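You operate a simulated robot arm through the tools that you are given. There is no shell and no other tool.

You are at the controls of a simulated two-armed robot. One attempt, no reset.

## Task
Bolt up the teal block in the bench vise.
Fine: slide the jaw shut, lock the grey lever, tighten both bolts with the red driver and put the driver back; leave the block clamped; the other blocks stay. Set down upright: red driver.

It is judged by the outcome, as a careful person would: the job done as asked, and still so three seconds after it is handed in. It fails if anything else is knocked over, pushed out of place, dropped, spilled or broken.

## Robot
Two 7-joint arms with four-finger grippers on one trunk that stands fixed in place. Base frame: the origin is at the foot of the trunk, x ahead of it, y to its left, z up; the work surface is at about z = 820. Readings come in mm, degrees, newtons and seconds.
The left shoulder is at [40, 181, 1304], the right one opposite. With the tool pointing down near the work surface each hand reaches from about 100 to 800 mm from the base axis, measured 20 degrees to its own side. Payload 3.67 kg a hand.
The TCP of each hand is the grasp point between the finger pads, 28 mm short of the fingertips. In the tool frame z runs along the fingers and y along their closing line. The gripper opens to 112 mm; its body begins 73 mm behind the TCP.
Orientation is told as [roll, pitch, yaw] about the base's x, y, z axes, in that order, counted from this pose: with the fingers straight down and closing along the base's y, the tool's x points along the base's -x, its y along +y and its z along -z.

## Interface
- The arms move only by the tool servo_tool. It takes "left_moves", "right_moves" or both (then of equal length, played together; a hand with none holds still); each is a list of rows, each a list of 6 numbers: the shift along the tool's x, y, z in units of 200 mm (1.0 is 200 mm), then the turn, a rotation vector about the tool's x, y, z in units of 120 degrees (1.0 is 120 degrees). In form: [[x, y, z, ax, ay, az], ...]. A call has 1 to 20 rows; each row is the pose to reach, as a shift and turn from the pose commanded when the call began, along the tool's axes at that moment. "left_jaw" and "right_jaw" are, for a hand that has rows, the gripper command, from -1 (shut) to 1 (fully open), values between in proportion, set as the call begins (left out, the last holds). A call with a number of a shift or a turn outside -1 to 1 is refused whole. Rows are played at 5 a second. More than 50 mm and 8.6 degrees between two rows, or a gripper value outside its range, and nothing of the call is played. Where a pose cannot be reached the arm comes as near as it can. A force on the tool above 90 N (or 10 N above the force at the start of the call, whichever is more), or a blocked arm, ends the call early, and 0.2 s more pass. Each finger travels about 72.4 mm/s and halts on what it meets, pressing with about 43 N; the grip force reading is that of the motor and also rises with nothing between the fingers. The clock runs only during rows and for 0.2 s after the last one: add rows that repeat a pose to give the fingers time. The reply holds the time, the measured pose of the TCP, the force on the tool along the base axes, the opening and the grip force, in the units named above and with some noise, with the torque about the TCP (base axes, N m) and any sound that the robot's microphone picked up.
- Cameras (640 x 400 px; columns grow to the right, rows downward): "scene" is now at [108.3, 12.2, 1530.7]; the picture's right is [0.13, -0.99, 0.00], its down [-0.59, -0.08, -0.81] and it looks along [0.80, 0.11, -0.59] (base axes); focal length 308 px, centre (320, 200). "left" rides on the left gripper at [60, 18, -104] in its tool frame; the picture's right is [-0.29, 0.96, 0.00], its down [-0.80, -0.24, -0.55] and it looks along [-0.53, -0.16, 0.83] (tool axes); focal length 234 px, centre (320, 200). "right" rides on the right gripper at [60, -18, -104] in its tool frame; the picture's right is [0.29, 0.96, 0.00], its down [-0.80, 0.24, -0.55] and it looks along [-0.53, 0.16, 0.83] (tool axes); focal length 234 px, centre (320, 200). There is no depth. A picture from a camera that has moved, and an enlarged one, comes with that camera's place and axes in the base frame and with its lens.
- camera(camera): a new picture of that camera. No time passes.
- move_column(by): moves the trunk up (or, below 0, down) by that many mm; the arms and the scene camera ride with it, the base frame stays. It gives what a move gives, with no picture.
- turn_head(pan, tilt): turns the head with the scene camera to pan (to the left, within 86 degrees either way) and tilt (down, from -29 to 69), counted from straight ahead of the robot. It gives what a move gives.
- enlarge(camera, box): a new picture of the part [left, top, right, bottom] of that camera's present view, enlarged. No time passes.
- sign_off(): hands the job in; it is judged then, once.

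Nothing tells you positions but the pictures and the camera data. Unless the task says otherwise, let go and move clear before handing in.

The tools are called after "Emit:" by a JSON object that holds its "method" and its "body". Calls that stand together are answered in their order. servo_tool: Moves the arms, as the interface text tells. Its arguments: {"type":"object","properties":{"left_moves":{"type":"array","items":{"type":"array","items":{"type":"number"}}},"left_jaw":{"type":"number"},"right_moves":{"type":"array","items":{"type":"array","items":{"type":"number"}}},"right_jaw":{"type":"number"}},"required":[]} The other tools are called the same way: move_column (by) moves the trunk up or down; turn_head (pan, tilt) turns the head that bears the scene camera; camera (camera) takes a picture; enlarge (camera, box) takes an enlarged picture of a part of a camera's view; sign_off () hands the job in.

At the start:

```text
time: 0.0
left_position: [467.6, 419.8, 1264.0]
left_tcp_rot: [0.0, 0.0, -0.1]
left_force: [-0.1, -1.0, -0.7]
left_wrist_torque: [0.04, 0.01, 0.02]
left_opening: 111.9
left_grip_force: 0.0
right_position: [502.7, -63.3, 1176.1]
right_tcp_rot: [-0.1, 0.1, 0.0]
right_force: [0.3, -0.9, 0.7]
right_wrist_torque: [0.0, -0.02, -0.03]
right_opening: 111.6
right_grip_force: 0.1
trunk travel left (down, up): [-425.0, 89.0]
head pan, tilt (commanded): [7.5, 36.2]
```

scene: 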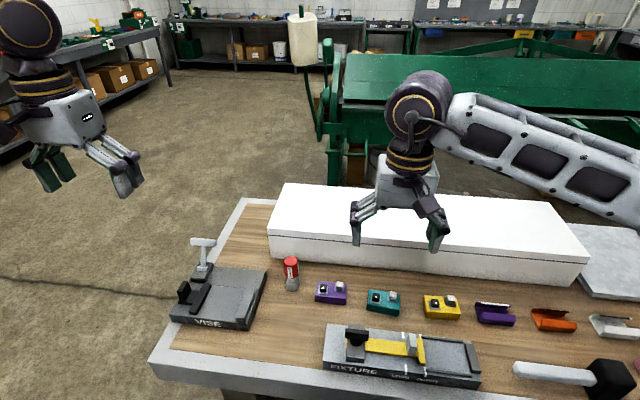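
right: 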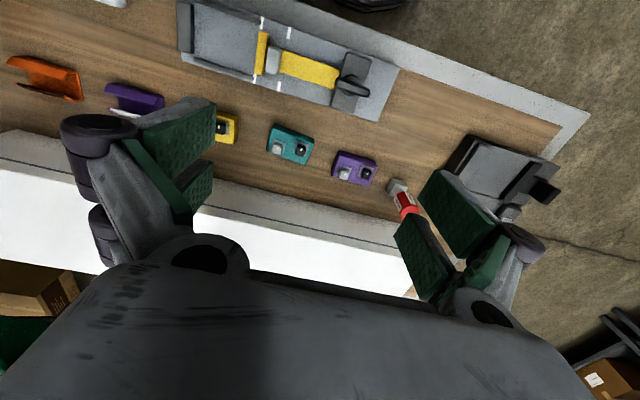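
left: 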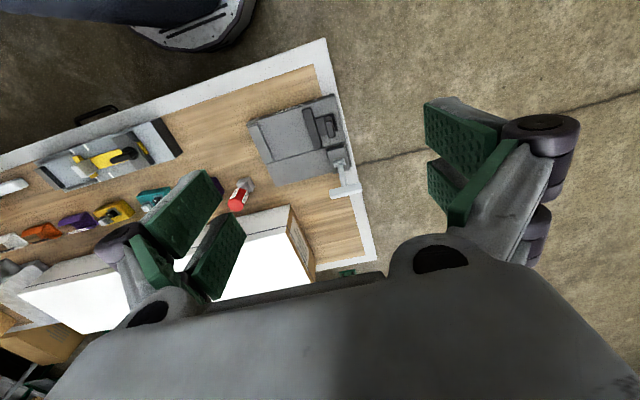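

I see a bench with a grey vise on the left, a red driver standing near it, three blocks (purple, teal, yellow) and a fixture. First I look closer at the vise, driver and blocks.

Emit:
{"method": "enlarge", "body": {"camera": "scene", "box": [140, 220, 340, 345]}}

Emit:
{"method": "enlarge", "body": {"camera": "scene", "box": [270, 250, 500, 394]}}

Emit:
{"method": "enlarge", "body": {"camera": "left", "box": [200, 70, 400, 220]}}

Emit:
{"method": "enlarge", "body": {"camera": "right", "box": [200, 100, 580, 260]}}

```text
3.20 times, centred on (240, 282) of scene
camera zoom: at [108.3, 12.2, 1530.7], right [0.13, -0.99, 0.0], down [-0.59, -0.08, -0.81], along [0.8, 0.11, -0.59], focal length 986 px, centre (576, -64)
```

zoom: 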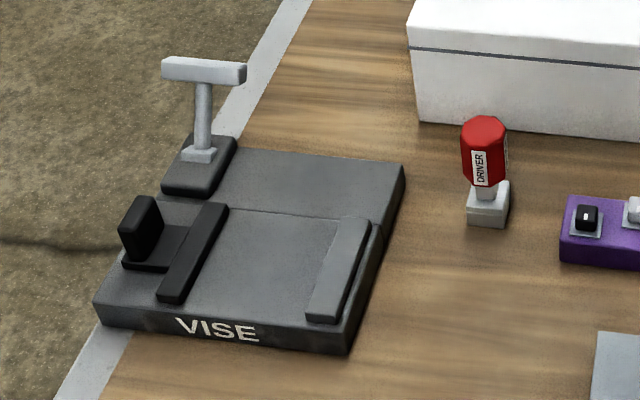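

```text
2.78 times, centred on (385, 322) of scene
camera zoom: at [108.3, 12.2, 1530.7], right [0.13, -0.99, 0.0], down [-0.59, -0.08, -0.81], along [0.8, 0.11, -0.59], focal length 856 px, centre (139, -139)
```

zoom: 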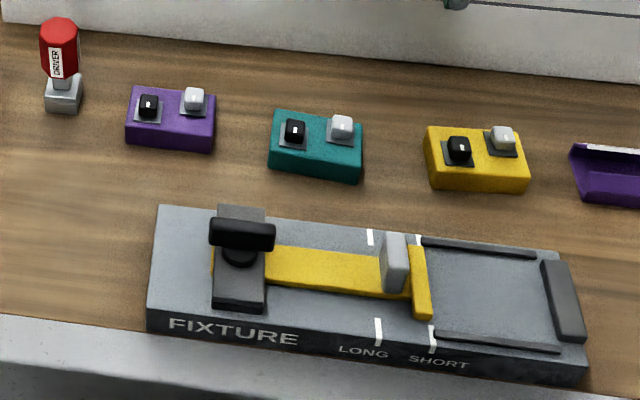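

```text
2.67 times, centred on (300, 145) of left
camera zoom: at [408.2, 437.8, 1369.3], right [0.29, 0.96, 0.0], down [0.8, -0.24, 0.55], along [0.53, -0.16, -0.83], focal length 624 px, centre (373, 347)
```

zoom: 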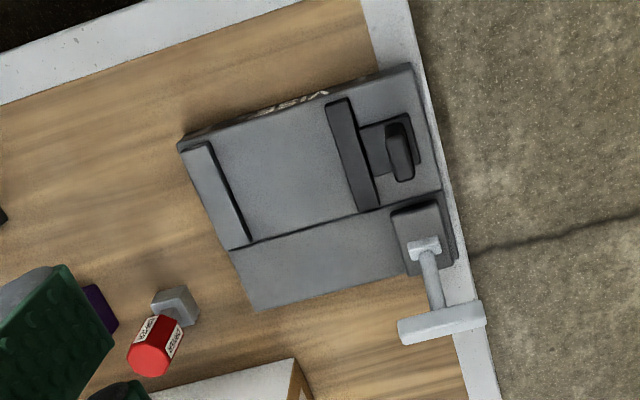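

```text
1.68 times, centred on (390, 180) of right
camera zoom: at [443.0, -80.0, 1280.0], right [-0.29, 0.96, 0.0], down [0.8, 0.24, 0.55], along [0.53, 0.16, -0.83], focal length 394 px, centre (202, 234)
```

zoom: 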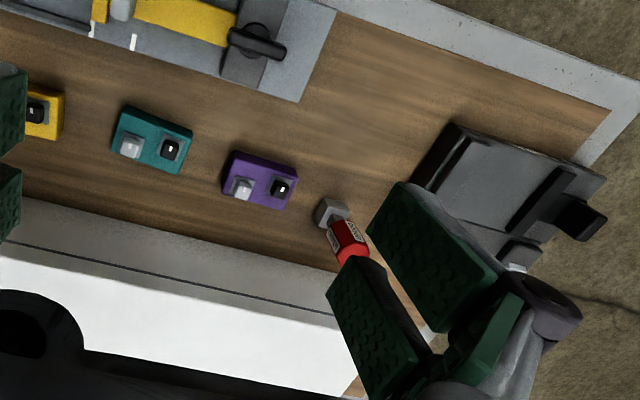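

The vise lies at about x 508–667, y 238–441, its sliding jaw to the left, with the T-lever standing at its back-left corner. I turn the head towards it for a better look.

Emit:
{"method": "turn_head", "body": {"pan": 28, "tilt": 48}}

```text
time: 0.8
left_position: [468.3, 419.4, 1264.7]
left_tcp_rot: [-0.1, 0.0, 0.0]
left_force: [0.5, 0.3, 0.6]
left_wrist_torque: [0.01, -0.03, 0.03]
left_opening: 111.9
left_grip_force: 0.1
right_position: [502.6, -62.3, 1177.4]
right_tcp_rot: [0.1, 0.0, 0.0]
right_force: [0.6, -0.4, 0.2]
right_wrist_torque: [-0.03, -0.01, 0.01]
right_opening: 111.8
right_grip_force: 0.0
trunk travel left (down, up): [-425.0, 89.0]
head pan, tilt (commanded): [28.0, 48.0]
```

I turned the head and now check what it sees of the vise.

Emit:
{"method": "camera", "body": {"camera": "scene"}}

Emit:
{"method": "enlarge", "body": {"camera": "scene", "box": [220, 120, 420, 245]}}

```text
taken
camera scene: at [91.3, 37.7, 1513.6], right [0.47, -0.88, 0.0], down [-0.66, -0.35, -0.67], along [0.59, 0.31, -0.74], focal length 308 px, centre (320, 200)
```

scene: 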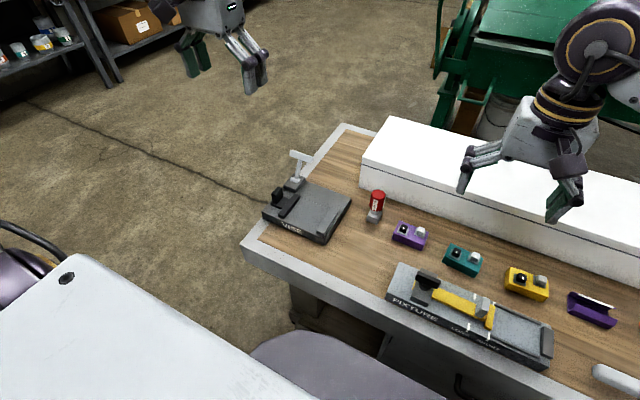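

```text
3.20 times, centred on (320, 182) of scene
camera zoom: at [91.3, 37.7, 1513.6], right [0.47, -0.88, 0.0], down [-0.66, -0.35, -0.67], along [0.59, 0.31, -0.74], focal length 986 px, centre (320, 256)
```

zoom: 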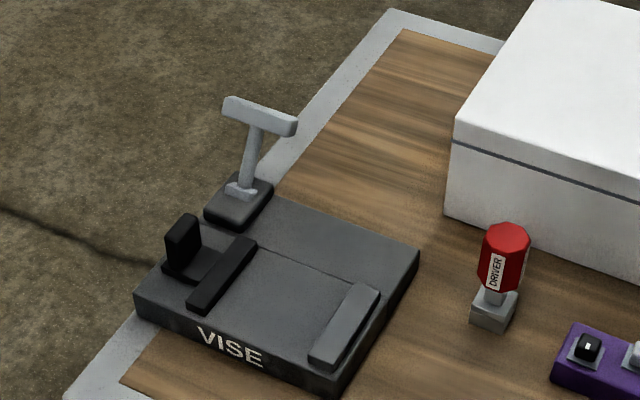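

The vise is in view; I zoom in harder on vise, lever, driver and blocks to measure them.

Emit:
{"method": "enlarge", "body": {"camera": "scene", "box": [250, 145, 360, 245]}}

Emit:
{"method": "enlarge", "body": {"camera": "scene", "box": [345, 175, 425, 250]}}

Emit:
{"method": "enlarge", "body": {"camera": "scene", "box": [425, 225, 505, 290]}}

```text
4.00 times, centred on (305, 195) of scene
camera zoom: at [91.3, 37.7, 1513.6], right [0.47, -0.88, 0.0], down [-0.66, -0.35, -0.67], along [0.59, 0.31, -0.74], focal length 1232 px, centre (380, 220)
```

zoom: 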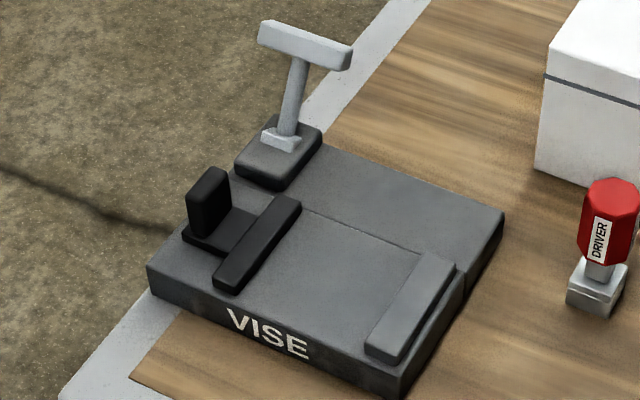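

```text
5.33 times, centred on (385, 212) of scene
camera zoom: at [91.3, 37.7, 1513.6], right [0.47, -0.88, 0.0], down [-0.66, -0.35, -0.67], along [0.59, 0.31, -0.74], focal length 1643 px, centre (-27, 133)
```

zoom: 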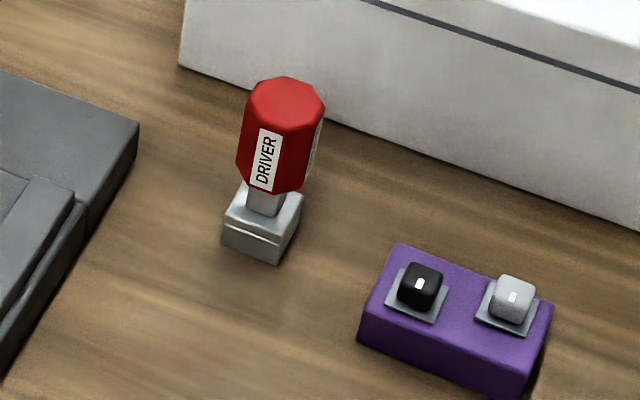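

```text
6.15 times, centred on (465, 258) of scene
camera zoom: at [91.3, 37.7, 1513.6], right [0.47, -0.88, 0.0], down [-0.66, -0.35, -0.67], along [0.59, 0.31, -0.74], focal length 1896 px, centre (-572, -154)
```

zoom: 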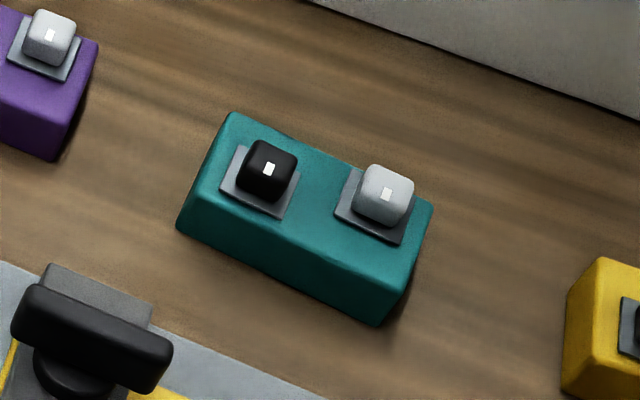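

Both bolts on the teal block are square-headed, one black and one grey; the block centre is about (619, -88), turned about 5°. I move the left hand over the vise to look down at it, and draw the right hand away to the right.

Emit:
{"method": "servo_tool", "body": {"left_moves": [[0.02, -0.03, 0.15, 0, 0, 0], [0.05, -0.07, 0.31, 0, 0, 0], [0.07, -0.1, 0.47, 0, 0, 0], [0.09, -0.13, 0.62, 0, 0, 0], [0.12, -0.17, 0.78, 0, 0, 0], [0.14, -0.2, 0.92, 0, 0, 0]], "right_moves": [[0.08, -0.16, 0, 0, 0, 0], [0.17, -0.33, 0, 0, 0, 0], [0.25, -0.5, 0, 0, 0, 0], [0.33, -0.66, 0, 0, 0, 0], [0.42, -0.83, 0, 0, 0, 0], [0.5, -1.0, 0, 0, 0, 0]]}}

Emit:
{"method": "camera", "body": {"camera": "left"}}

Emit:
{"method": "camera", "body": {"camera": "right"}}

```text
time: 2.2
left_position: [439.3, 378.3, 1082.6]
left_tcp_rot: [0.0, 0.0, 0.2]
left_force: [0.4, -0.5, -1.4]
left_wrist_torque: [0.03, 0.0, -0.06]
left_opening: 111.9
left_grip_force: 0.1
right_position: [401.8, -263.0, 1178.1]
right_tcp_rot: [0.1, 0.0, 0.1]
right_force: [0.1, -0.2, -0.1]
right_wrist_torque: [0.01, 0.01, -0.02]
right_opening: 111.9
right_grip_force: 0.0
trunk travel left (down, up): [-425.0, 89.0]
head pan, tilt (commanded): [28.0, 48.0]
```

```text
taken
camera left: at [379.6, 396.4, 1186.0], right [0.29, 0.96, 0.0], down [0.8, -0.24, 0.56], along [0.53, -0.16, -0.83], focal length 234 px, centre (320, 200)
```

left: 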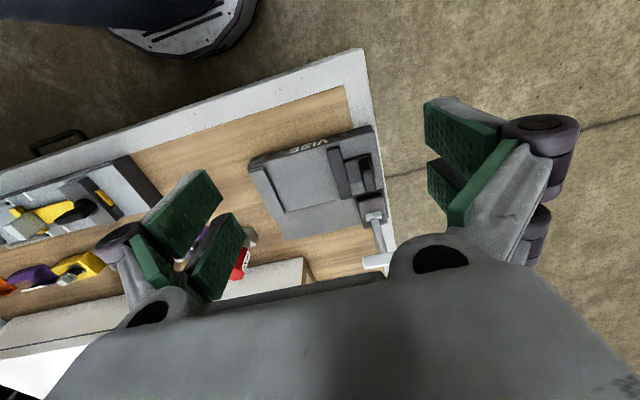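

```text
taken
camera right: at [342.4, -280.6, 1280.4], right [-0.29, 0.96, 0.0], down [0.8, 0.24, 0.55], along [0.53, 0.16, -0.83], focal length 234 px, centre (320, 200)
```

right: 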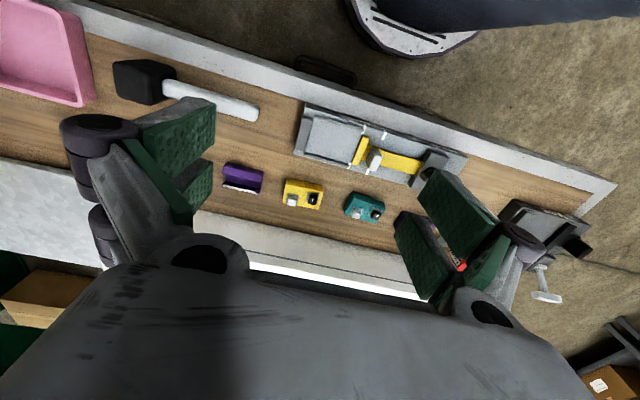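

Emit:
{"method": "enlarge", "body": {"camera": "left", "box": [230, 110, 410, 280]}}

Emit:
{"method": "enlarge", "body": {"camera": "scene", "box": [280, 140, 330, 200]}}

```text
2.35 times, centred on (320, 195) of left
camera zoom: at [379.6, 396.4, 1186.0], right [0.29, 0.96, 0.0], down [0.8, -0.24, 0.56], along [0.53, -0.16, -0.83], focal length 551 px, centre (320, 212)
```

zoom: 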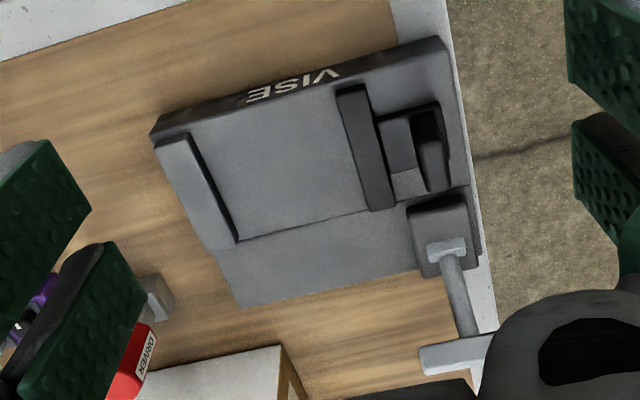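

```text
6.67 times, centred on (305, 170) of scene
camera zoom: at [90.0, 36.6, 1513.7], right [0.47, -0.88, 0.0], down [-0.66, -0.35, -0.67], along [0.59, 0.32, -0.74], focal length 2053 px, centre (420, 400)
```

zoom: 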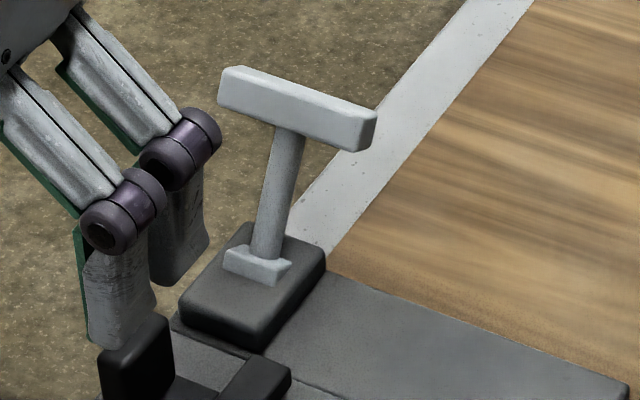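

The vise base spans about x 512–672, y 242–442 with its top near z 845. The jaw gap is about 109 mm, from y 263 to y 372, and the lever leans back towards +x on a hinge along y. The block is about 82 x 44 x 30 mm, so I'll grip it across its short side; I turn the left hand 90° and head for it.

Emit:
{"method": "servo_tool", "body": {"left_moves": [[-0.04, -0.08, 0, 0, 0, 0.0625], [-0.08, -0.17, 0, 0, 0, 0.125], [-0.11, -0.25, 0, 0, 0, 0.1875], [-0.15, -0.33, 0, 0, 0, 0.25], [-0.19, -0.42, 0, 0, 0, 0.3125], [-0.23, -0.5, 0, 0, 0, 0.375], [-0.26, -0.58, 0, 0, 0, 0.4375], [-0.3, -0.67, 0, 0, 0, 0.5], [-0.34, -0.75, 0, 0, 0, 0.5625], [-0.38, -0.83, 0, 0, 0, 0.625], [-0.42, -0.92, 0, 0, 0, 0.6875], [-0.45, -1.0, 0, 0, 0, 0.75]], "right_moves": [[0, -0.06, 0, 0, 0, 0], [0, -0.12, 0, 0, 0, 0], [0, -0.18, 0, 0, 0, 0], [0, -0.24, 0, 0, 0, 0], [0, -0.3, 0, 0, 0, 0], [0, -0.36, 0, 0, 0, 0], [0, -0.42, 0, 0, 0, 0], [0, -0.48, 0, 0, 0, 0], [0, -0.54, 0, 0, 0, 0], [0, -0.6, 0, 0, 0, 0], [0, -0.6, 0, 0, 0, 0], [0, -0.6, 0, 0, 0, 0]]}}

Emit:
{"method": "camera", "body": {"camera": "left"}}

Emit:
{"method": "camera", "body": {"camera": "scene"}}

```text
time: 4.8
left_position: [530.6, 177.7, 1081.2]
left_tcp_rot: [0.0, 0.0, -90.1]
left_force: [0.2, -0.3, -0.5]
left_wrist_torque: [0.0, 0.04, 0.01]
left_opening: 111.9
left_grip_force: 0.1
right_position: [403.2, -383.7, 1177.0]
right_tcp_rot: [0.0, 0.0, 0.1]
right_force: [-0.5, -0.3, -0.6]
right_wrist_torque: [0.02, 0.0, 0.02]
right_opening: 112.1
right_grip_force: 0.1
trunk travel left (down, up): [-425.0, 89.0]
head pan, tilt (commanded): [28.0, 48.0]
```

```text
taken
camera left: at [549.3, 238.6, 1184.8], right [0.96, -0.29, 0.0], down [-0.24, -0.8, 0.55], along [-0.16, -0.53, -0.83], focal length 234 px, centre (320, 200)
```

left: 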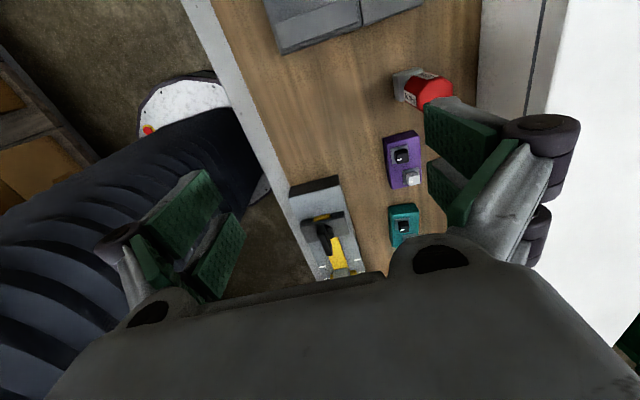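

```text
taken
camera scene: at [91.8, 37.0, 1513.6], right [0.47, -0.88, 0.0], down [-0.66, -0.35, -0.67], along [0.59, 0.31, -0.74], focal length 308 px, centre (320, 200)
```

scene: 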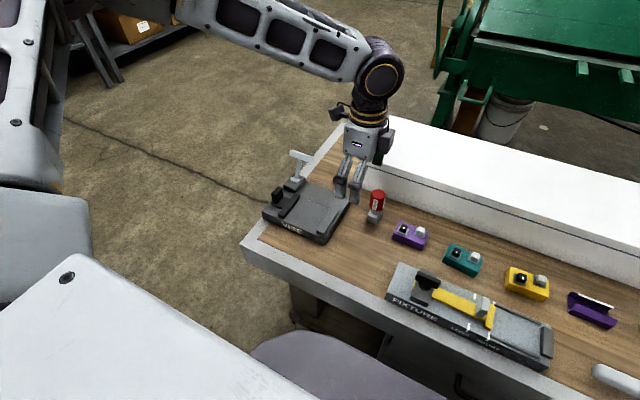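

The turn worked. I carry on towards the teal block.

Emit:
{"method": "servo_tool", "body": {"left_moves": [[-0.2, 0.09, 0, 0, 0, 0], [-0.4, 0.18, 0, 0, 0, 0], [-0.6, 0.27, 0, 0, 0, 0], [-0.8, 0.36, 0, 0, 0, 0], [-1.0, 0.44, 0, 0, 0, 0]]}}

Emit:
{"method": "servo_tool", "body": {"left_moves": [[-0.11, 0, 0.05, 0, 0, 0.02], [-0.22, 0, 0.1, 0, 0, 0.04], [-0.33, 0, 0.1, 0, 0, 0.04], [-0.33, 0, 0.1, 0, 0, 0.04]]}}

Emit:
{"method": "camera", "body": {"camera": "left"}}

Emit:
{"method": "enlarge", "body": {"camera": "left", "box": [240, 60, 400, 160]}}

```text
time: 6.0
left_position: [546.1, 99.0, 1103.8]
left_tcp_rot: [0.1, 0.0, -90.0]
left_force: [0.5, -0.3, 0.3]
left_wrist_torque: [0.01, 0.0, -0.01]
left_opening: 111.9
left_grip_force: 0.0
left hand out of reach, approached as far as the arm can: row 2, 3, 4, 5
right_position: [402.9, -382.4, 1176.4]
right_tcp_rot: [0.1, 0.1, -0.1]
right_force: [-0.1, -0.9, -0.1]
right_wrist_torque: [-0.01, 0.0, 0.01]
right_opening: 111.8
right_grip_force: 0.0
trunk travel left (down, up): [-425.0, 89.0]
head pan, tilt (commanded): [28.0, 48.0]
```

```text
time: 7.0
left_position: [523.6, 86.5, 1096.6]
left_tcp_rot: [0.1, -0.2, -94.7]
left_force: [-0.4, 0.0, 0.4]
left_wrist_torque: [0.02, 0.01, 0.0]
left_opening: 111.8
left_grip_force: 0.0
left hand out of reach, approached as far as the arm can: row 1, 2, 3, 4
right_position: [402.1, -383.6, 1177.7]
right_tcp_rot: [0.0, 0.0, 0.0]
right_force: [-0.4, 0.1, 0.0]
right_wrist_torque: [-0.01, -0.02, -0.01]
right_opening: 112.2
right_grip_force: 0.0
trunk travel left (down, up): [-425.0, 89.0]
head pan, tilt (commanded): [28.0, 48.0]
```

```text
taken
camera left: at [546.7, 145.6, 1201.6], right [0.93, -0.37, 0.0], down [-0.31, -0.77, 0.55], along [-0.2, -0.52, -0.83], focal length 234 px, centre (320, 200)
```

left: 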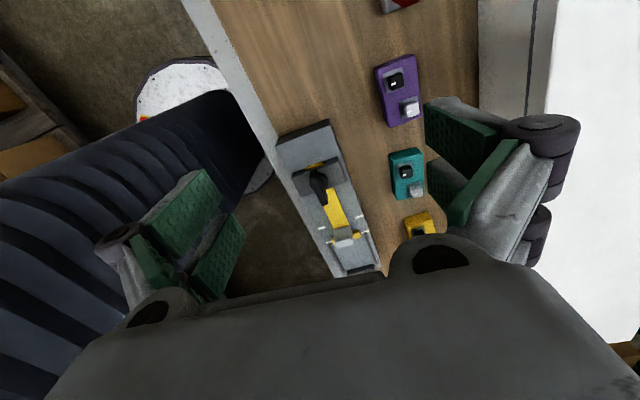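

```text
4.00 times, centred on (320, 110) of left
camera zoom: at [546.7, 145.6, 1201.6], right [0.93, -0.37, 0.0], down [-0.31, -0.77, 0.55], along [-0.2, -0.52, -0.83], focal length 937 px, centre (320, 560)
```

zoom: 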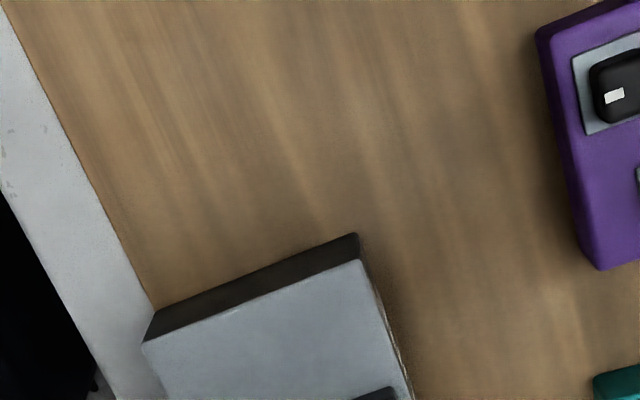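

At this turn of the wrist the left arm runs out of reach near y ≈ 90. I turn the wrist back in place to see whether another orientation gets there.

Emit:
{"method": "servo_tool", "body": {"left_moves": [[0, 0, 0, 0, 0, -0.065], [0, 0, 0, 0, 0, -0.13], [0, 0, 0, 0, 0, -0.195], [0, 0, 0, 0, 0, -0.26], [0, 0, 0, 0, 0, -0.325], [0, 0, 0, 0, 0, -0.39]]}}

```text
time: 8.4
left_position: [522.2, 86.6, 1098.4]
left_tcp_rot: [-0.1, -0.1, -47.8]
left_force: [0.1, 0.1, 0.8]
left_wrist_torque: [0.04, 0.0, -0.01]
left_opening: 112.1
left_grip_force: 0.0
right_position: [402.3, -382.6, 1176.9]
right_tcp_rot: [0.0, 0.0, 0.0]
right_force: [-0.7, -0.3, -0.2]
right_wrist_torque: [-0.03, -0.02, 0.0]
right_opening: 112.1
right_grip_force: 0.1
trunk travel left (down, up): [-425.0, 89.0]
head pan, tilt (commanded): [28.0, 48.0]
```

The hand stays where the arm reached. I turn the rest of the way back to yaw 0 while reaching towards the block, to learn how far the left hand goes.

Emit:
{"method": "servo_tool", "body": {"left_moves": [[0, 0, 0, 0, 0, -0.066], [0, 0, 0, 0, 0, -0.132], [0, 0, 0, 0, 0, -0.2], [0, 0, 0, 0, 0, -0.265], [0, 0, 0, 0, 0, -0.33], [0, 0, 0, 0, 0, -0.398], [-0.19, -0.05, 0, 0, 0, -0.398], [-0.38, -0.1, 0, 0, 0, -0.398], [-0.57, -0.14, 0, 0, 0, -0.398], [-0.76, -0.19, 0, 0, 0, -0.398], [-0.967, -0.236, 0, 0, 0, -0.398]]}}

```text
time: 10.8
left_position: [521.7, 81.3, 1118.9]
left_tcp_rot: [-0.2, 0.1, -0.2]
left_force: [-0.3, -0.4, 0.5]
left_wrist_torque: [-0.01, 0.04, -0.01]
left_opening: 112.2
left_grip_force: 0.2
left hand out of reach, approached as far as the arm can: row 7, 8, 9, 10, 11
right_position: [402.6, -382.2, 1176.6]
right_tcp_rot: [0.0, -0.1, 0.0]
right_force: [-0.5, 0.4, -0.3]
right_wrist_torque: [-0.01, 0.02, 0.01]
right_opening: 111.9
right_grip_force: 0.0
trunk travel left (down, up): [-425.0, 89.0]
head pan, tilt (commanded): [28.0, 48.0]
```

Yaw makes no difference, so I test whether a lower height lets the left arm reach further to the right.

Emit:
{"method": "servo_tool", "body": {"left_moves": [[0, 0, 0.15, 0, 0, 0], [0, 0, 0.3, 0, 0, 0], [0, 0, 0.45, 0, 0, 0], [0, 0, 0.6, 0, 0, 0], [0, -0.15, 0.6, 0, 0, 0], [0, -0.3, 0.6, 0, 0, 0], [0, -0.45, 0.6, 0, 0, 0]]}}

Emit:
{"method": "camera", "body": {"camera": "scene"}}

```text
time: 12.4
left_position: [484.3, 86.6, 1039.8]
left_tcp_rot: [0.1, -0.1, -0.1]
left_force: [0.0, -0.9, 0.0]
left_wrist_torque: [0.0, -0.02, 0.01]
left_opening: 112.1
left_grip_force: 0.0
left hand out of reach, approached as far as the arm can: row 1, 2, 3, 4, 5, 6, 7
right_position: [402.7, -382.5, 1176.0]
right_tcp_rot: [0.0, -0.1, 0.0]
right_force: [-0.9, 0.0, -0.9]
right_wrist_torque: [0.0, 0.03, 0.01]
right_opening: 111.7
right_grip_force: 0.0
trunk travel left (down, up): [-425.0, 89.0]
head pan, tilt (commanded): [28.0, 48.0]
```

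```text
taken
camera scene: at [91.0, 37.4, 1513.6], right [0.47, -0.88, 0.0], down [-0.66, -0.35, -0.67], along [0.59, 0.31, -0.74], focal length 308 px, centre (320, 200)
```

scene: 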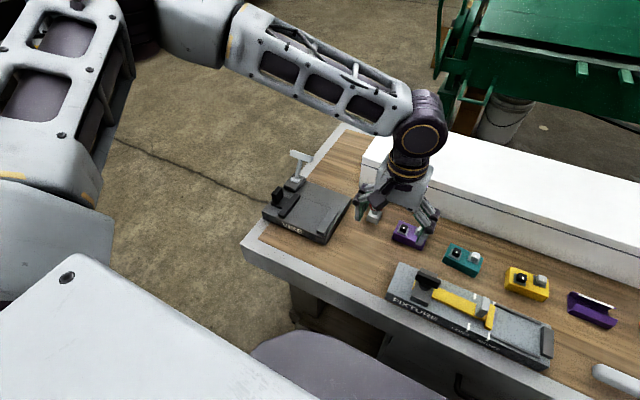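

Going lower shortens the left arm's reach, so the hand does best when near shoulder height. I raise both hands, then lower the trunk so the arms sit closer to bench level.

Emit:
{"method": "servo_tool", "body": {"left_moves": [[0, 0.1, -0.2, 0, 0, 0], [0, 0.2, -0.4, 0, 0, 0], [0, 0.3, -0.6, 0, 0, 0], [0, 0.4, -0.8, 0, 0, 0], [0, 0.475, -1.0, 0, 0, 0], [0, 0.475, -1.0, 0, 0, 0]], "right_moves": [[0, 0, -0.1, 0, 0, 0], [0, 0, -0.2, 0, 0, 0], [0, 0, -0.3, 0, 0, 0], [0, 0, -0.3, 0, 0, 0], [0, 0, -0.3, 0, 0, 0], [0, 0, -0.3, 0, 0, 0]]}}

```text
time: 13.8
left_position: [482.4, 183.2, 1241.9]
left_tcp_rot: [0.1, 0.2, -0.2]
left_force: [0.5, 1.0, 0.9]
left_wrist_torque: [0.0, 0.0, 0.0]
left_opening: 111.9
left_grip_force: 0.1
right_position: [402.7, -382.6, 1236.9]
right_tcp_rot: [0.0, 0.2, 0.0]
right_force: [0.0, 0.0, -0.1]
right_wrist_torque: [-0.02, 0.05, 0.0]
right_opening: 112.3
right_grip_force: 0.1
trunk travel left (down, up): [-425.0, 89.0]
head pan, tilt (commanded): [28.0, 48.0]
```

The hands are up at about z 1240. I lower the trunk by 150 mm.

Emit:
{"method": "move_column", "body": {"by": -150}}

Emit:
{"method": "camera", "body": {"camera": "scene"}}

```text
time: 15.6
left_position: [482.8, 182.8, 1091.1]
left_tcp_rot: [-0.1, -0.1, -0.1]
left_force: [0.6, -0.2, 0.5]
left_wrist_torque: [0.02, 0.0, 0.02]
left_opening: 112.0
left_grip_force: 0.0
right_position: [402.1, -382.6, 1087.9]
right_tcp_rot: [0.0, -0.1, 0.1]
right_force: [0.3, 0.1, 0.0]
right_wrist_torque: [-0.01, -0.03, 0.01]
right_opening: 112.0
right_grip_force: 0.1
trunk travel left (down, up): [-275.0, 239.0]
head pan, tilt (commanded): [28.0, 48.0]
```

```text
taken
camera scene: at [91.1, 37.6, 1363.7], right [0.47, -0.88, 0.0], down [-0.66, -0.35, -0.67], along [0.59, 0.31, -0.74], focal length 308 px, centre (320, 200)
```

scene: 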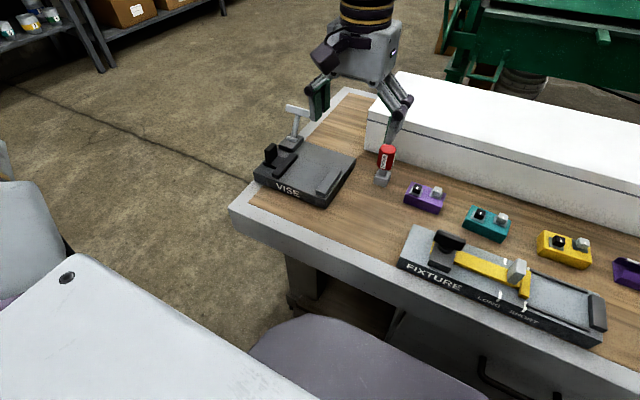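

The trunk is lower. I try the left hand's reach towards the block again.

Emit:
{"method": "servo_tool", "body": {"left_moves": [[-0.13, -0.2, 0, 0, 0, 0], [-0.26, -0.4, 0, 0, 0, 0], [-0.4, -0.6, 0, 0, 0, 0], [-0.54, -0.8, 0, 0, 0, 0], [-0.68, -1.0, 0, 0, 0, 0]]}}

```text
time: 16.8
left_position: [546.4, 88.7, 1088.3]
left_tcp_rot: [-0.1, -0.1, -0.2]
left_force: [0.0, -0.1, 0.4]
left_wrist_torque: [-0.01, 0.0, 0.0]
left_opening: 112.1
left_grip_force: 0.1
left hand out of reach, approached as far as the arm can: row 3, 4, 5
right_position: [400.5, -382.6, 1087.5]
right_tcp_rot: [0.0, -0.1, 0.1]
right_force: [-0.8, -0.4, 0.1]
right_wrist_torque: [-0.04, -0.04, -0.01]
right_opening: 111.9
right_grip_force: 0.1
trunk travel left (down, up): [-275.0, 239.0]
head pan, tilt (commanded): [28.0, 48.0]
```

It stops again near y ≈ 89. I check whether that is a sideways limit by drawing back in x and stepping further right.

Emit:
{"method": "servo_tool", "body": {"left_moves": [[0.2, 0, 0, 0, 0, 0], [0.4, 0, 0, 0, 0, 0], [0.6, 0, 0, 0, 0, 0], [0.6, -0.2, 0, 0, 0, 0], [0.6, -0.4, 0, 0, 0, 0], [0.6, -0.6, 0, 0, 0, 0]]}}

```text
time: 18.2
left_position: [424.0, 36.8, 1086.5]
left_tcp_rot: [0.0, 0.0, -0.1]
left_force: [0.6, 0.6, -0.8]
left_wrist_torque: [0.0, -0.02, 0.01]
left_opening: 111.7
left_grip_force: 0.0
left hand out of reach, approached as far as the arm can: row 5, 6
right_position: [404.1, -382.2, 1085.0]
right_tcp_rot: [0.0, 0.1, -0.1]
right_force: [0.8, -0.1, 0.1]
right_wrist_torque: [0.0, 0.03, 0.05]
right_opening: 112.1
right_grip_force: 0.1
trunk travel left (down, up): [-275.0, 239.0]
head pan, tilt (commanded): [28.0, 48.0]
```

The left arm can't cross much past the middle, so the right hand should fetch the teal block. I pull the left hand back towards its own side and send the right hand over the block.

Emit:
{"method": "servo_tool", "body": {"left_moves": [[0, 0.2, 0, 0, 0, 0], [0, 0.4, 0, 0, 0, 0], [0, 0.6, 0, 0, 0, 0], [0, 0.8, 0, 0, 0, 0], [0, 1.0, 0, 0, 0, 0]], "right_moves": [[-0.15, 0.18, 0, 0, 0, 0], [-0.3, 0.36, 0, 0, 0, 0], [-0.45, 0.54, 0, 0, 0, 0], [-0.6, 0.72, 0, 0, 0, 0], [-0.75, 0.9, 0, 0, 0, 0]]}}

Emit:
{"method": "servo_tool", "body": {"right_moves": [[-0.07, 0.12, 0, 0, 0, 0], [-0.14, 0.24, 0, 0, 0, 0], [-0.21, 0.36, 0, 0, 0, 0], [-0.28, 0.47, 0, 0, 0, 0], [-0.33, 0.57, 0, 0, 0, 0]]}}

Emit:
{"method": "camera", "body": {"camera": "right"}}

Emit:
{"method": "camera", "body": {"camera": "scene"}}

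```text
time: 19.4
left_position: [420.2, 235.6, 1086.8]
left_tcp_rot: [-0.3, 0.1, -0.3]
left_force: [0.1, -0.4, -0.8]
left_wrist_torque: [-0.06, 0.03, 0.0]
left_opening: 111.8
left_grip_force: 0.1
right_position: [551.4, -199.7, 1085.6]
right_tcp_rot: [-0.1, 0.2, -0.1]
right_force: [0.2, -0.2, -0.1]
right_wrist_torque: [-0.06, 0.03, 0.02]
right_opening: 112.1
right_grip_force: 0.0
trunk travel left (down, up): [-275.0, 239.0]
head pan, tilt (commanded): [28.0, 48.0]
```

```text
time: 20.6
left_position: [421.6, 235.3, 1087.4]
left_tcp_rot: [0.0, 0.0, -0.2]
left_force: [-0.5, 0.8, -0.3]
left_wrist_torque: [-0.02, 0.0, 0.02]
left_opening: 112.1
left_grip_force: 0.1
right_position: [618.0, -87.6, 1086.8]
right_tcp_rot: [0.0, 0.1, 0.0]
right_force: [-0.5, 0.7, 0.4]
right_wrist_torque: [0.01, -0.01, 0.0]
right_opening: 112.1
right_grip_force: 0.1
trunk travel left (down, up): [-275.0, 239.0]
head pan, tilt (commanded): [28.0, 48.0]
```

```text
taken
camera right: at [558.6, -105.0, 1190.2], right [-0.29, 0.96, 0.0], down [0.8, 0.24, 0.55], along [0.53, 0.16, -0.83], focal length 234 px, centre (320, 200)
```

right: 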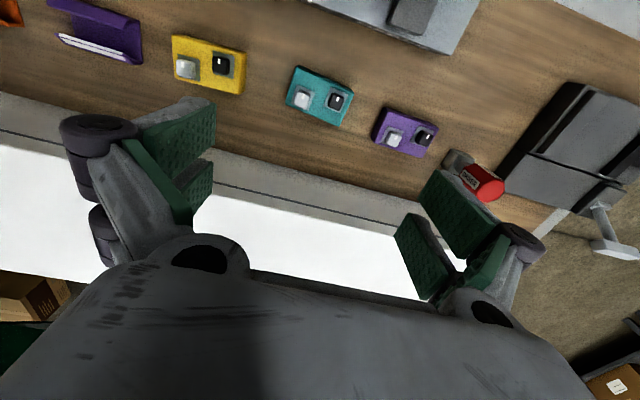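

```text
taken
camera scene: at [91.4, 38.4, 1363.6], right [0.47, -0.88, 0.0], down [-0.66, -0.35, -0.67], along [0.59, 0.31, -0.74], focal length 308 px, centre (320, 200)
```

scene: 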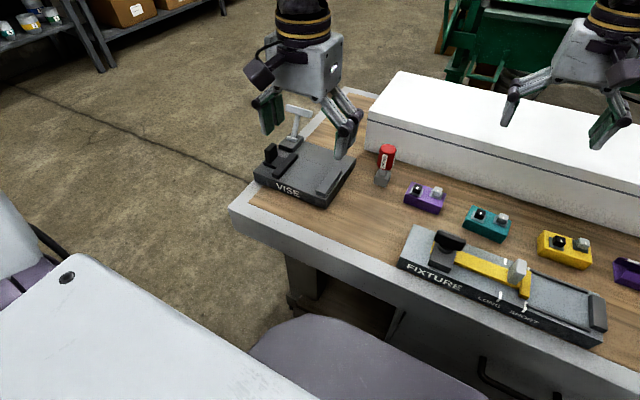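

The right hand reaches the teal block easily. I check how far to the left it can go, moving the left hand out of its way first.

Emit:
{"method": "servo_tool", "body": {"left_moves": [[0, 0.2, 0, 0, 0, 0], [0, 0.4, 0, 0, 0, 0], [0, 0.6, 0, 0, 0, 0], [0, 0.8, 0, 0, 0, 0], [0, 1.0, 0, 0, 0, 0]], "right_moves": [[0.03, 0.2, 0, 0, 0, 0], [0.06, 0.4, 0, 0, 0, 0], [0.09, 0.6, 0, 0, 0, 0], [0.12, 0.8, 0, 0, 0, 0], [0.15, 1.0, 0, 0, 0, 0]]}}

```text
time: 21.8
left_position: [421.6, 436.7, 1084.2]
left_tcp_rot: [-0.1, 0.0, -0.2]
left_force: [-0.4, 0.0, -0.7]
left_wrist_torque: [-0.02, -0.01, 0.02]
left_opening: 111.9
left_grip_force: 0.1
right_position: [588.9, 114.8, 1085.6]
right_tcp_rot: [0.0, -0.1, -0.1]
right_force: [-0.1, 0.3, -0.3]
right_wrist_torque: [-0.03, -0.01, -0.01]
right_opening: 112.0
right_grip_force: 0.0
trunk travel left (down, up): [-275.0, 239.0]
head pan, tilt (commanded): [28.0, 48.0]
```

The right hand goes well past the middle. I test it all the way over the vise, with the left hand withdrawn further.

Emit:
{"method": "servo_tool", "body": {"left_moves": [[0.15, 0.12, 0, 0, 0, 0], [0.3, 0.24, 0, 0, 0, 0], [0.45, 0.36, 0, 0, 0, 0], [0.6, 0.48, 0, 0, 0, 0], [0.6, 0.48, 0, 0, 0, 0]]}}

Emit:
{"method": "servo_tool", "body": {"right_moves": [[0.03, 0.2, 0, 0, 0, 0], [0.06, 0.4, 0, 0, 0, 0], [0.09, 0.6, 0, 0, 0, 0], [0.12, 0.8, 0, 0, 0, 0], [0.15, 0.95, 0, 0, 0, 0]]}}

Emit:
{"method": "camera", "body": {"camera": "scene"}}

Emit:
{"method": "camera", "body": {"camera": "right"}}

```text
time: 23.2
left_position: [321.7, 526.4, 1143.3]
left_tcp_rot: [-0.9, -16.0, -0.7]
left_force: [-0.2, -1.1, 0.1]
left_wrist_torque: [0.0, 0.01, 0.02]
left_opening: 112.0
left_grip_force: 0.1
left hand out of reach, approached as far as the arm can: row 4, 5
right_position: [586.7, 113.6, 1086.3]
right_tcp_rot: [0.0, 0.0, -0.1]
right_force: [-0.6, -0.2, -0.2]
right_wrist_torque: [-0.02, -0.01, 0.02]
right_opening: 112.1
right_grip_force: 0.1
trunk travel left (down, up): [-275.0, 239.0]
head pan, tilt (commanded): [28.0, 48.0]
stopped in row 5 (left hand): the arm was blocked; the commanded pose is now the measured one
```

```text
time: 24.4
left_position: [322.1, 527.0, 1143.5]
left_tcp_rot: [-0.9, -16.0, -0.6]
left_force: [0.1, -0.6, -1.2]
left_wrist_torque: [-0.02, 0.03, -0.02]
left_opening: 111.8
left_grip_force: 0.0
right_position: [571.4, 232.7, 1085.0]
right_tcp_rot: [0.1, -0.1, -0.1]
right_force: [0.0, -0.7, -0.2]
right_wrist_torque: [-0.01, -0.02, -0.02]
right_opening: 112.1
right_grip_force: 0.0
right hand out of reach, approached as far as the arm can: row 4, 5
trunk travel left (down, up): [-275.0, 239.0]
head pan, tilt (commanded): [28.0, 48.0]
```

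```text
taken
camera scene: at [91.2, 38.3, 1363.7], right [0.47, -0.88, 0.0], down [-0.66, -0.35, -0.67], along [0.59, 0.31, -0.74], focal length 308 px, centre (320, 200)
```

scene: 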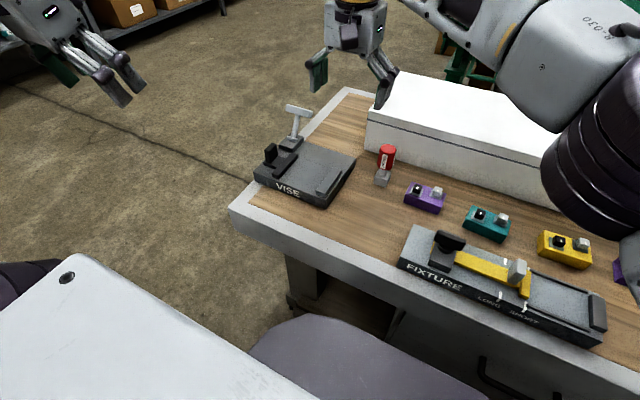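

```text
taken
camera right: at [510.9, 215.4, 1188.9], right [-0.29, 0.96, 0.0], down [0.8, 0.24, 0.55], along [0.53, 0.16, -0.83], focal length 234 px, centre (320, 200)
```

right: 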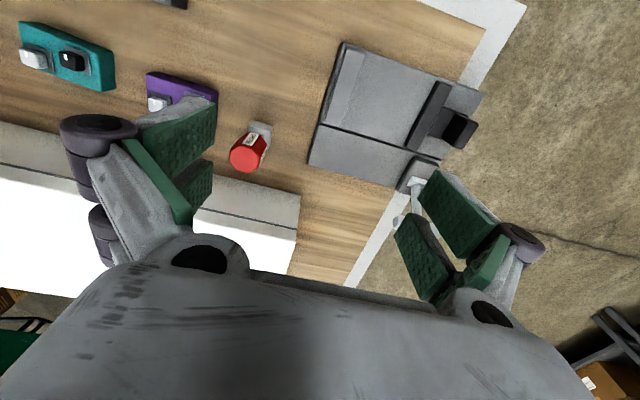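

The right hand gets to y ≈ 233, almost over the vise. I test whether it reaches further when level with the shoulder, which would tell me if lowering the trunk is worth it.

Emit:
{"method": "servo_tool", "body": {"right_moves": [[0, 0, -0.17, 0, 0, 0], [0, 0, -0.34, 0, 0, 0], [0, 0.18, -0.34, 0, 0, 0], [0, 0.36, -0.34, 0, 0, 0]]}}

```text
time: 25.4
left_position: [322.0, 526.5, 1143.5]
left_tcp_rot: [-0.9, -16.0, -0.7]
left_force: [-0.7, 0.2, -0.8]
left_wrist_torque: [-0.01, 0.01, -0.01]
left_opening: 112.2
left_grip_force: 0.1
right_position: [567.7, 218.1, 1146.9]
right_tcp_rot: [0.1, -0.1, -0.1]
right_force: [-0.1, -0.7, 0.0]
right_wrist_torque: [-0.03, 0.01, 0.0]
right_opening: 112.0
right_grip_force: 0.1
right hand out of reach, approached as far as the arm can: row 1, 2, 3, 4
trunk travel left (down, up): [-275.0, 239.0]
head pan, tilt (commanded): [28.0, 48.0]
```

The right arm is at full stretch here and can't place a block in the vise. So the right hand will carry the teal block to a clear spot between the vise and the fixture, and the left hand will take it from there. I bring the left hand back upright near the vise and send the right hand back to the block.

Emit:
{"method": "servo_tool", "body": {"left_moves": [[0, 0, 0, 0, 0.03, 0], [-0.1, -0.12, 0.07, 0, 0.06, 0], [-0.22, -0.33, 0.14, 0, 0.09, 0], [-0.33, -0.55, 0.22, 0, 0.12, 0], [-0.44, -0.78, 0.3, 0, 0.133, 0], [-0.555, -1.0, 0.4, 0, 0.133, 0]], "right_moves": [[-0.05, -0.17, 0, 0, 0, 0], [-0.1, -0.34, 0, 0, 0, 0], [-0.15, -0.51, 0, 0, 0, 0], [-0.2, -0.68, 0, 0, 0, 0], [-0.25, -0.85, 0, 0, 0, 0], [-0.255, -1.0, 0, 0, 0, 0]]}}

```text
refused: row 3 steps farther than a row can; nothing moved
```

Emit:
{"method": "servo_tool", "body": {"left_moves": [[0, 0, 0, 0, 0.03, 0], [-0.07, -0.12, 0.05, 0, 0.06, 0], [-0.16, -0.29, 0.11, 0, 0.09, 0], [-0.25, -0.46, 0.17, 0, 0.12, 0], [-0.34, -0.64, 0.23, 0, 0.133, 0], [-0.44, -0.82, 0.31, 0, 0.133, 0], [-0.54, -1.0, 0.39, 0, 0.133, 0]], "right_moves": [[-0.05, -0.17, 0, 0, 0, 0], [-0.1, -0.34, 0, 0, 0, 0], [-0.15, -0.51, 0, 0, 0, 0], [-0.2, -0.68, 0, 0, 0, 0], [-0.25, -0.85, 0, 0, 0, 0], [-0.255, -1.0, 0, 0, 0, 0], [-0.255, -1.0, 0, 0, 0, 0]]}}

```text
time: 27.0
left_position: [443.2, 323.1, 1101.6]
left_tcp_rot: [-0.8, -0.1, -0.9]
left_force: [-0.2, -0.1, -0.3]
left_wrist_torque: [0.01, 0.02, -0.03]
left_opening: 112.1
left_grip_force: 0.2
right_position: [620.3, 16.8, 1145.4]
right_tcp_rot: [0.1, 0.2, 0.1]
right_force: [0.2, 0.5, -0.7]
right_wrist_torque: [-0.02, 0.01, 0.03]
right_opening: 112.0
right_grip_force: 0.1
trunk travel left (down, up): [-275.0, 239.0]
head pan, tilt (commanded): [28.0, 48.0]
```

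Both hands are upright again. The right hand goes above the teal block, turning so its fingers will close across the short side.

Emit:
{"method": "servo_tool", "body": {"right_moves": [[0, -0.05, 0.04, 0, 0, -0.065], [0, -0.1, 0.08, 0, 0, -0.13], [0, -0.15, 0.12, 0, 0, -0.195], [0, -0.2, 0.16, 0, 0, -0.26], [0, -0.25, 0.2, 0, 0, -0.325], [0, -0.3, 0.24, 0, 0, -0.39], [0, -0.35, 0.28, 0, 0, -0.455], [0, -0.4, 0.32, 0, 0, -0.52], [0, -0.45, 0.36, 0, 0, -0.585], [0, -0.5, 0.4, 0, 0, -0.65], [0, -0.525, 0.4, 0, 0, -0.71], [0, -0.525, 0.4, 0, 0, -0.71]]}}

Emit:
{"method": "camera", "body": {"camera": "right"}}

Emit:
{"method": "enlarge", "body": {"camera": "right", "box": [240, 40, 400, 160]}}

```text
time: 29.6
left_position: [442.4, 322.4, 1103.5]
left_tcp_rot: [-0.7, -0.1, -0.9]
left_force: [-0.6, -0.3, 1.0]
left_wrist_torque: [0.01, -0.08, 0.04]
left_opening: 112.1
left_grip_force: 0.2
right_position: [510.7, -45.5, 1007.9]
right_tcp_rot: [-6.4, -0.2, 66.2]
right_force: [-0.6, 1.6, -2.3]
right_wrist_torque: [-0.02, -0.08, 0.02]
right_opening: 112.1
right_grip_force: 0.0
right hand out of reach, approached as far as the arm can: row 7, 8, 9, 10, 11, 12
trunk travel left (down, up): [-275.0, 239.0]
head pan, tilt (commanded): [28.0, 48.0]
```

```text
taken
camera right: at [491.3, -103.3, 1113.1], right [-0.99, 0.12, -0.11], down [0.05, 0.85, 0.53], along [0.16, 0.52, -0.84], focal length 234 px, centre (320, 200)
```

right: 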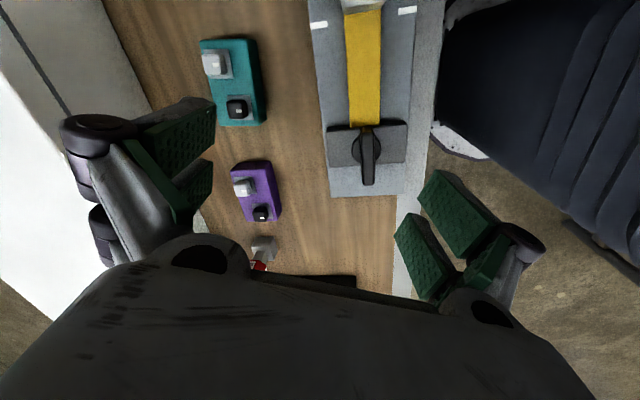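

```text
3.33 times, centred on (320, 100) of right
camera zoom: at [491.3, -103.3, 1113.1], right [-0.99, 0.12, -0.11], down [0.05, 0.85, 0.53], along [0.16, 0.52, -0.84], focal length 781 px, centre (320, 533)
```

zoom: 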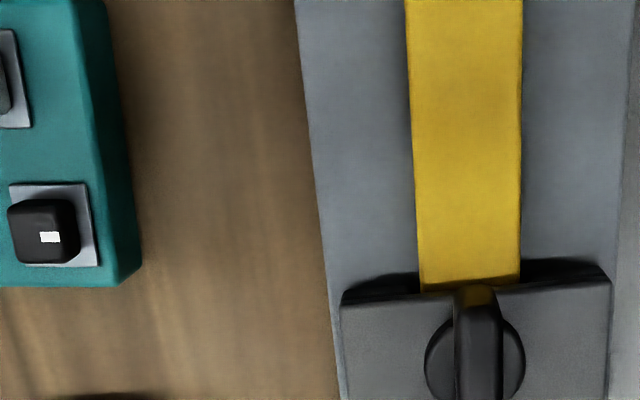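

Turning the right wrist that way hits its limit, and the hand has wandered to (511, -46, 1008). I raise it and turn back to yaw 0, then will try the other direction.

Emit:
{"method": "servo_tool", "body": {"right_moves": [[0, -0.02, -0.15, 0, 0, 0], [0, -0.04, -0.3, -0.0053, 0.0034, 0.0612], [0, -0.06, -0.45, -0.0105, 0.0068, 0.1224], [0, -0.066, -0.6, -0.0158, 0.0103, 0.1837], [0, -0.066, -0.6, -0.021, 0.0137, 0.2449], [0, -0.066, -0.6, -0.0263, 0.0171, 0.3061], [0, -0.066, -0.6, -0.0315, 0.0205, 0.3673], [0, -0.066, -0.6, -0.0368, 0.024, 0.4286], [0, -0.066, -0.6, -0.042, 0.0274, 0.4898], [0, -0.066, -0.6, -0.0473, 0.0308, 0.551], [0, -0.066, -0.6, -0.0473, 0.0308, 0.551]]}}

```text
time: 32.0
left_position: [443.4, 324.9, 1101.3]
left_tcp_rot: [-0.8, 0.0, -0.9]
left_force: [-0.8, 0.4, 0.1]
left_wrist_torque: [0.01, 0.03, -0.02]
left_opening: 111.9
left_grip_force: 0.0
right_position: [511.1, -45.4, 1117.2]
right_tcp_rot: [0.3, 1.6, -0.2]
right_force: [0.4, -0.3, 0.8]
right_wrist_torque: [-0.01, 0.01, -0.03]
right_opening: 111.7
right_grip_force: 0.1
trunk travel left (down, up): [-275.0, 239.0]
head pan, tilt (commanded): [28.0, 48.0]
```

Now I turn the right wrist the other way, to about -95°, while moving towards the block.

Emit:
{"method": "servo_tool", "body": {"right_moves": [[-0.04, -0.03, 0.01, 0, 0, 0.066], [-0.08, -0.06, 0.02, 0, 0, 0.132], [-0.12, -0.09, 0.03, 0, 0, 0.198], [-0.16, -0.12, 0.04, 0, 0, 0.264], [-0.2, -0.15, 0.05, 0, 0, 0.33], [-0.24, -0.18, 0.06, 0, 0, 0.396], [-0.28, -0.21, 0.07, 0, 0, 0.462], [-0.32, -0.24, 0.08, 0, 0, 0.528], [-0.36, -0.27, 0.09, 0, 0, 0.594], [-0.4, -0.3, 0.1, 0, 0, 0.66], [-0.44, -0.3, 0.1, 0, 0, 0.726], [-0.48, -0.3, 0.1, 0, 0, 0.79], [-0.54, -0.3, 0.1, 0, 0, 0.79]]}}

Emit:
{"method": "camera", "body": {"camera": "right"}}

```text
time: 34.8
left_position: [444.9, 324.2, 1101.8]
left_tcp_rot: [-0.8, 0.0, -0.9]
left_force: [0.6, -0.1, -0.2]
left_wrist_torque: [0.03, -0.01, -0.01]
left_opening: 111.9
left_grip_force: 0.2
right_position: [618.4, -105.7, 1092.7]
right_tcp_rot: [-1.5, 0.3, -95.0]
right_force: [0.1, 0.7, -0.3]
right_wrist_torque: [-0.01, -0.02, 0.01]
right_opening: 111.9
right_grip_force: 0.1
trunk travel left (down, up): [-275.0, 239.0]
head pan, tilt (commanded): [28.0, 48.0]
```

```text
taken
camera right: at [607.4, -44.1, 1197.3], right [0.98, 0.2, -0.03], down [0.18, -0.82, 0.55], along [0.09, -0.54, -0.84], focal length 234 px, centre (320, 200)
```

right: 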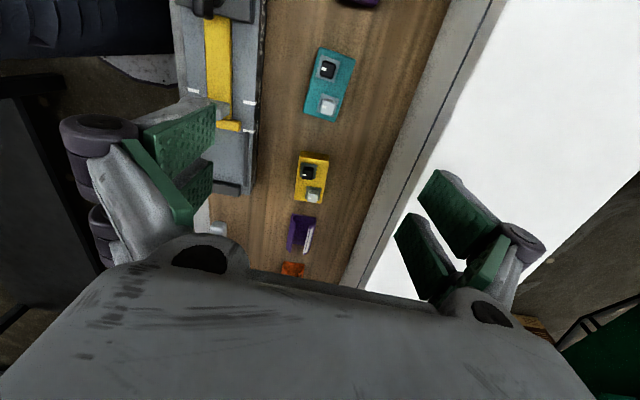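

That works: the right hand now hovers over the teal block. I zoom in to measure block position and angle, and to see the bolts.

Emit:
{"method": "enlarge", "body": {"camera": "right", "box": [270, 30, 390, 130]}}

Emit:
{"method": "enlarge", "body": {"camera": "scene", "box": [440, 190, 540, 255]}}

```text
4.00 times, centred on (330, 80) of right
camera zoom: at [607.4, -44.1, 1197.3], right [0.98, 0.2, -0.03], down [0.18, -0.82, 0.55], along [0.09, -0.54, -0.84], focal length 937 px, centre (280, 680)
```

zoom: 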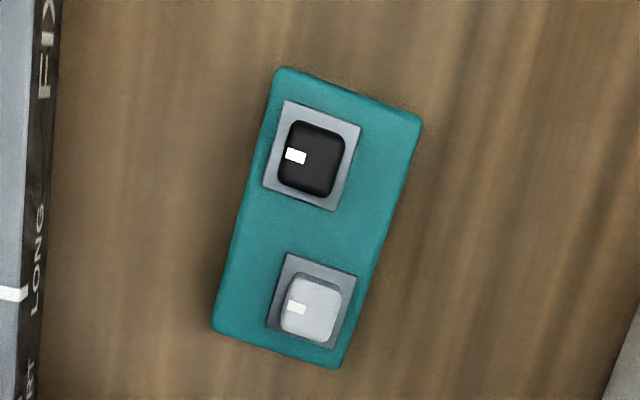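

```text
6.15 times, centred on (490, 222) of scene
camera zoom: at [91.7, 38.0, 1363.6], right [0.47, -0.88, 0.0], down [-0.66, -0.35, -0.67], along [0.59, 0.31, -0.74], focal length 1896 px, centre (-726, 62)
```

zoom: 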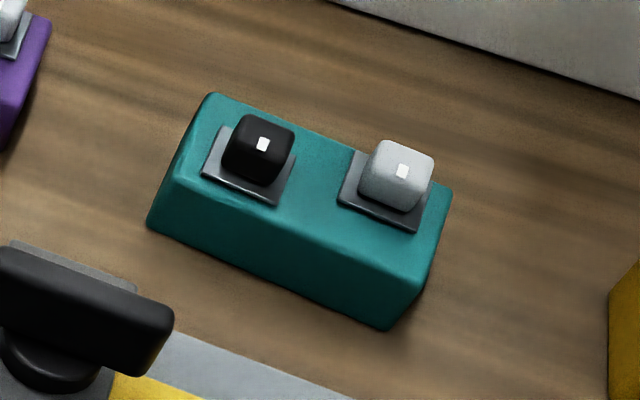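

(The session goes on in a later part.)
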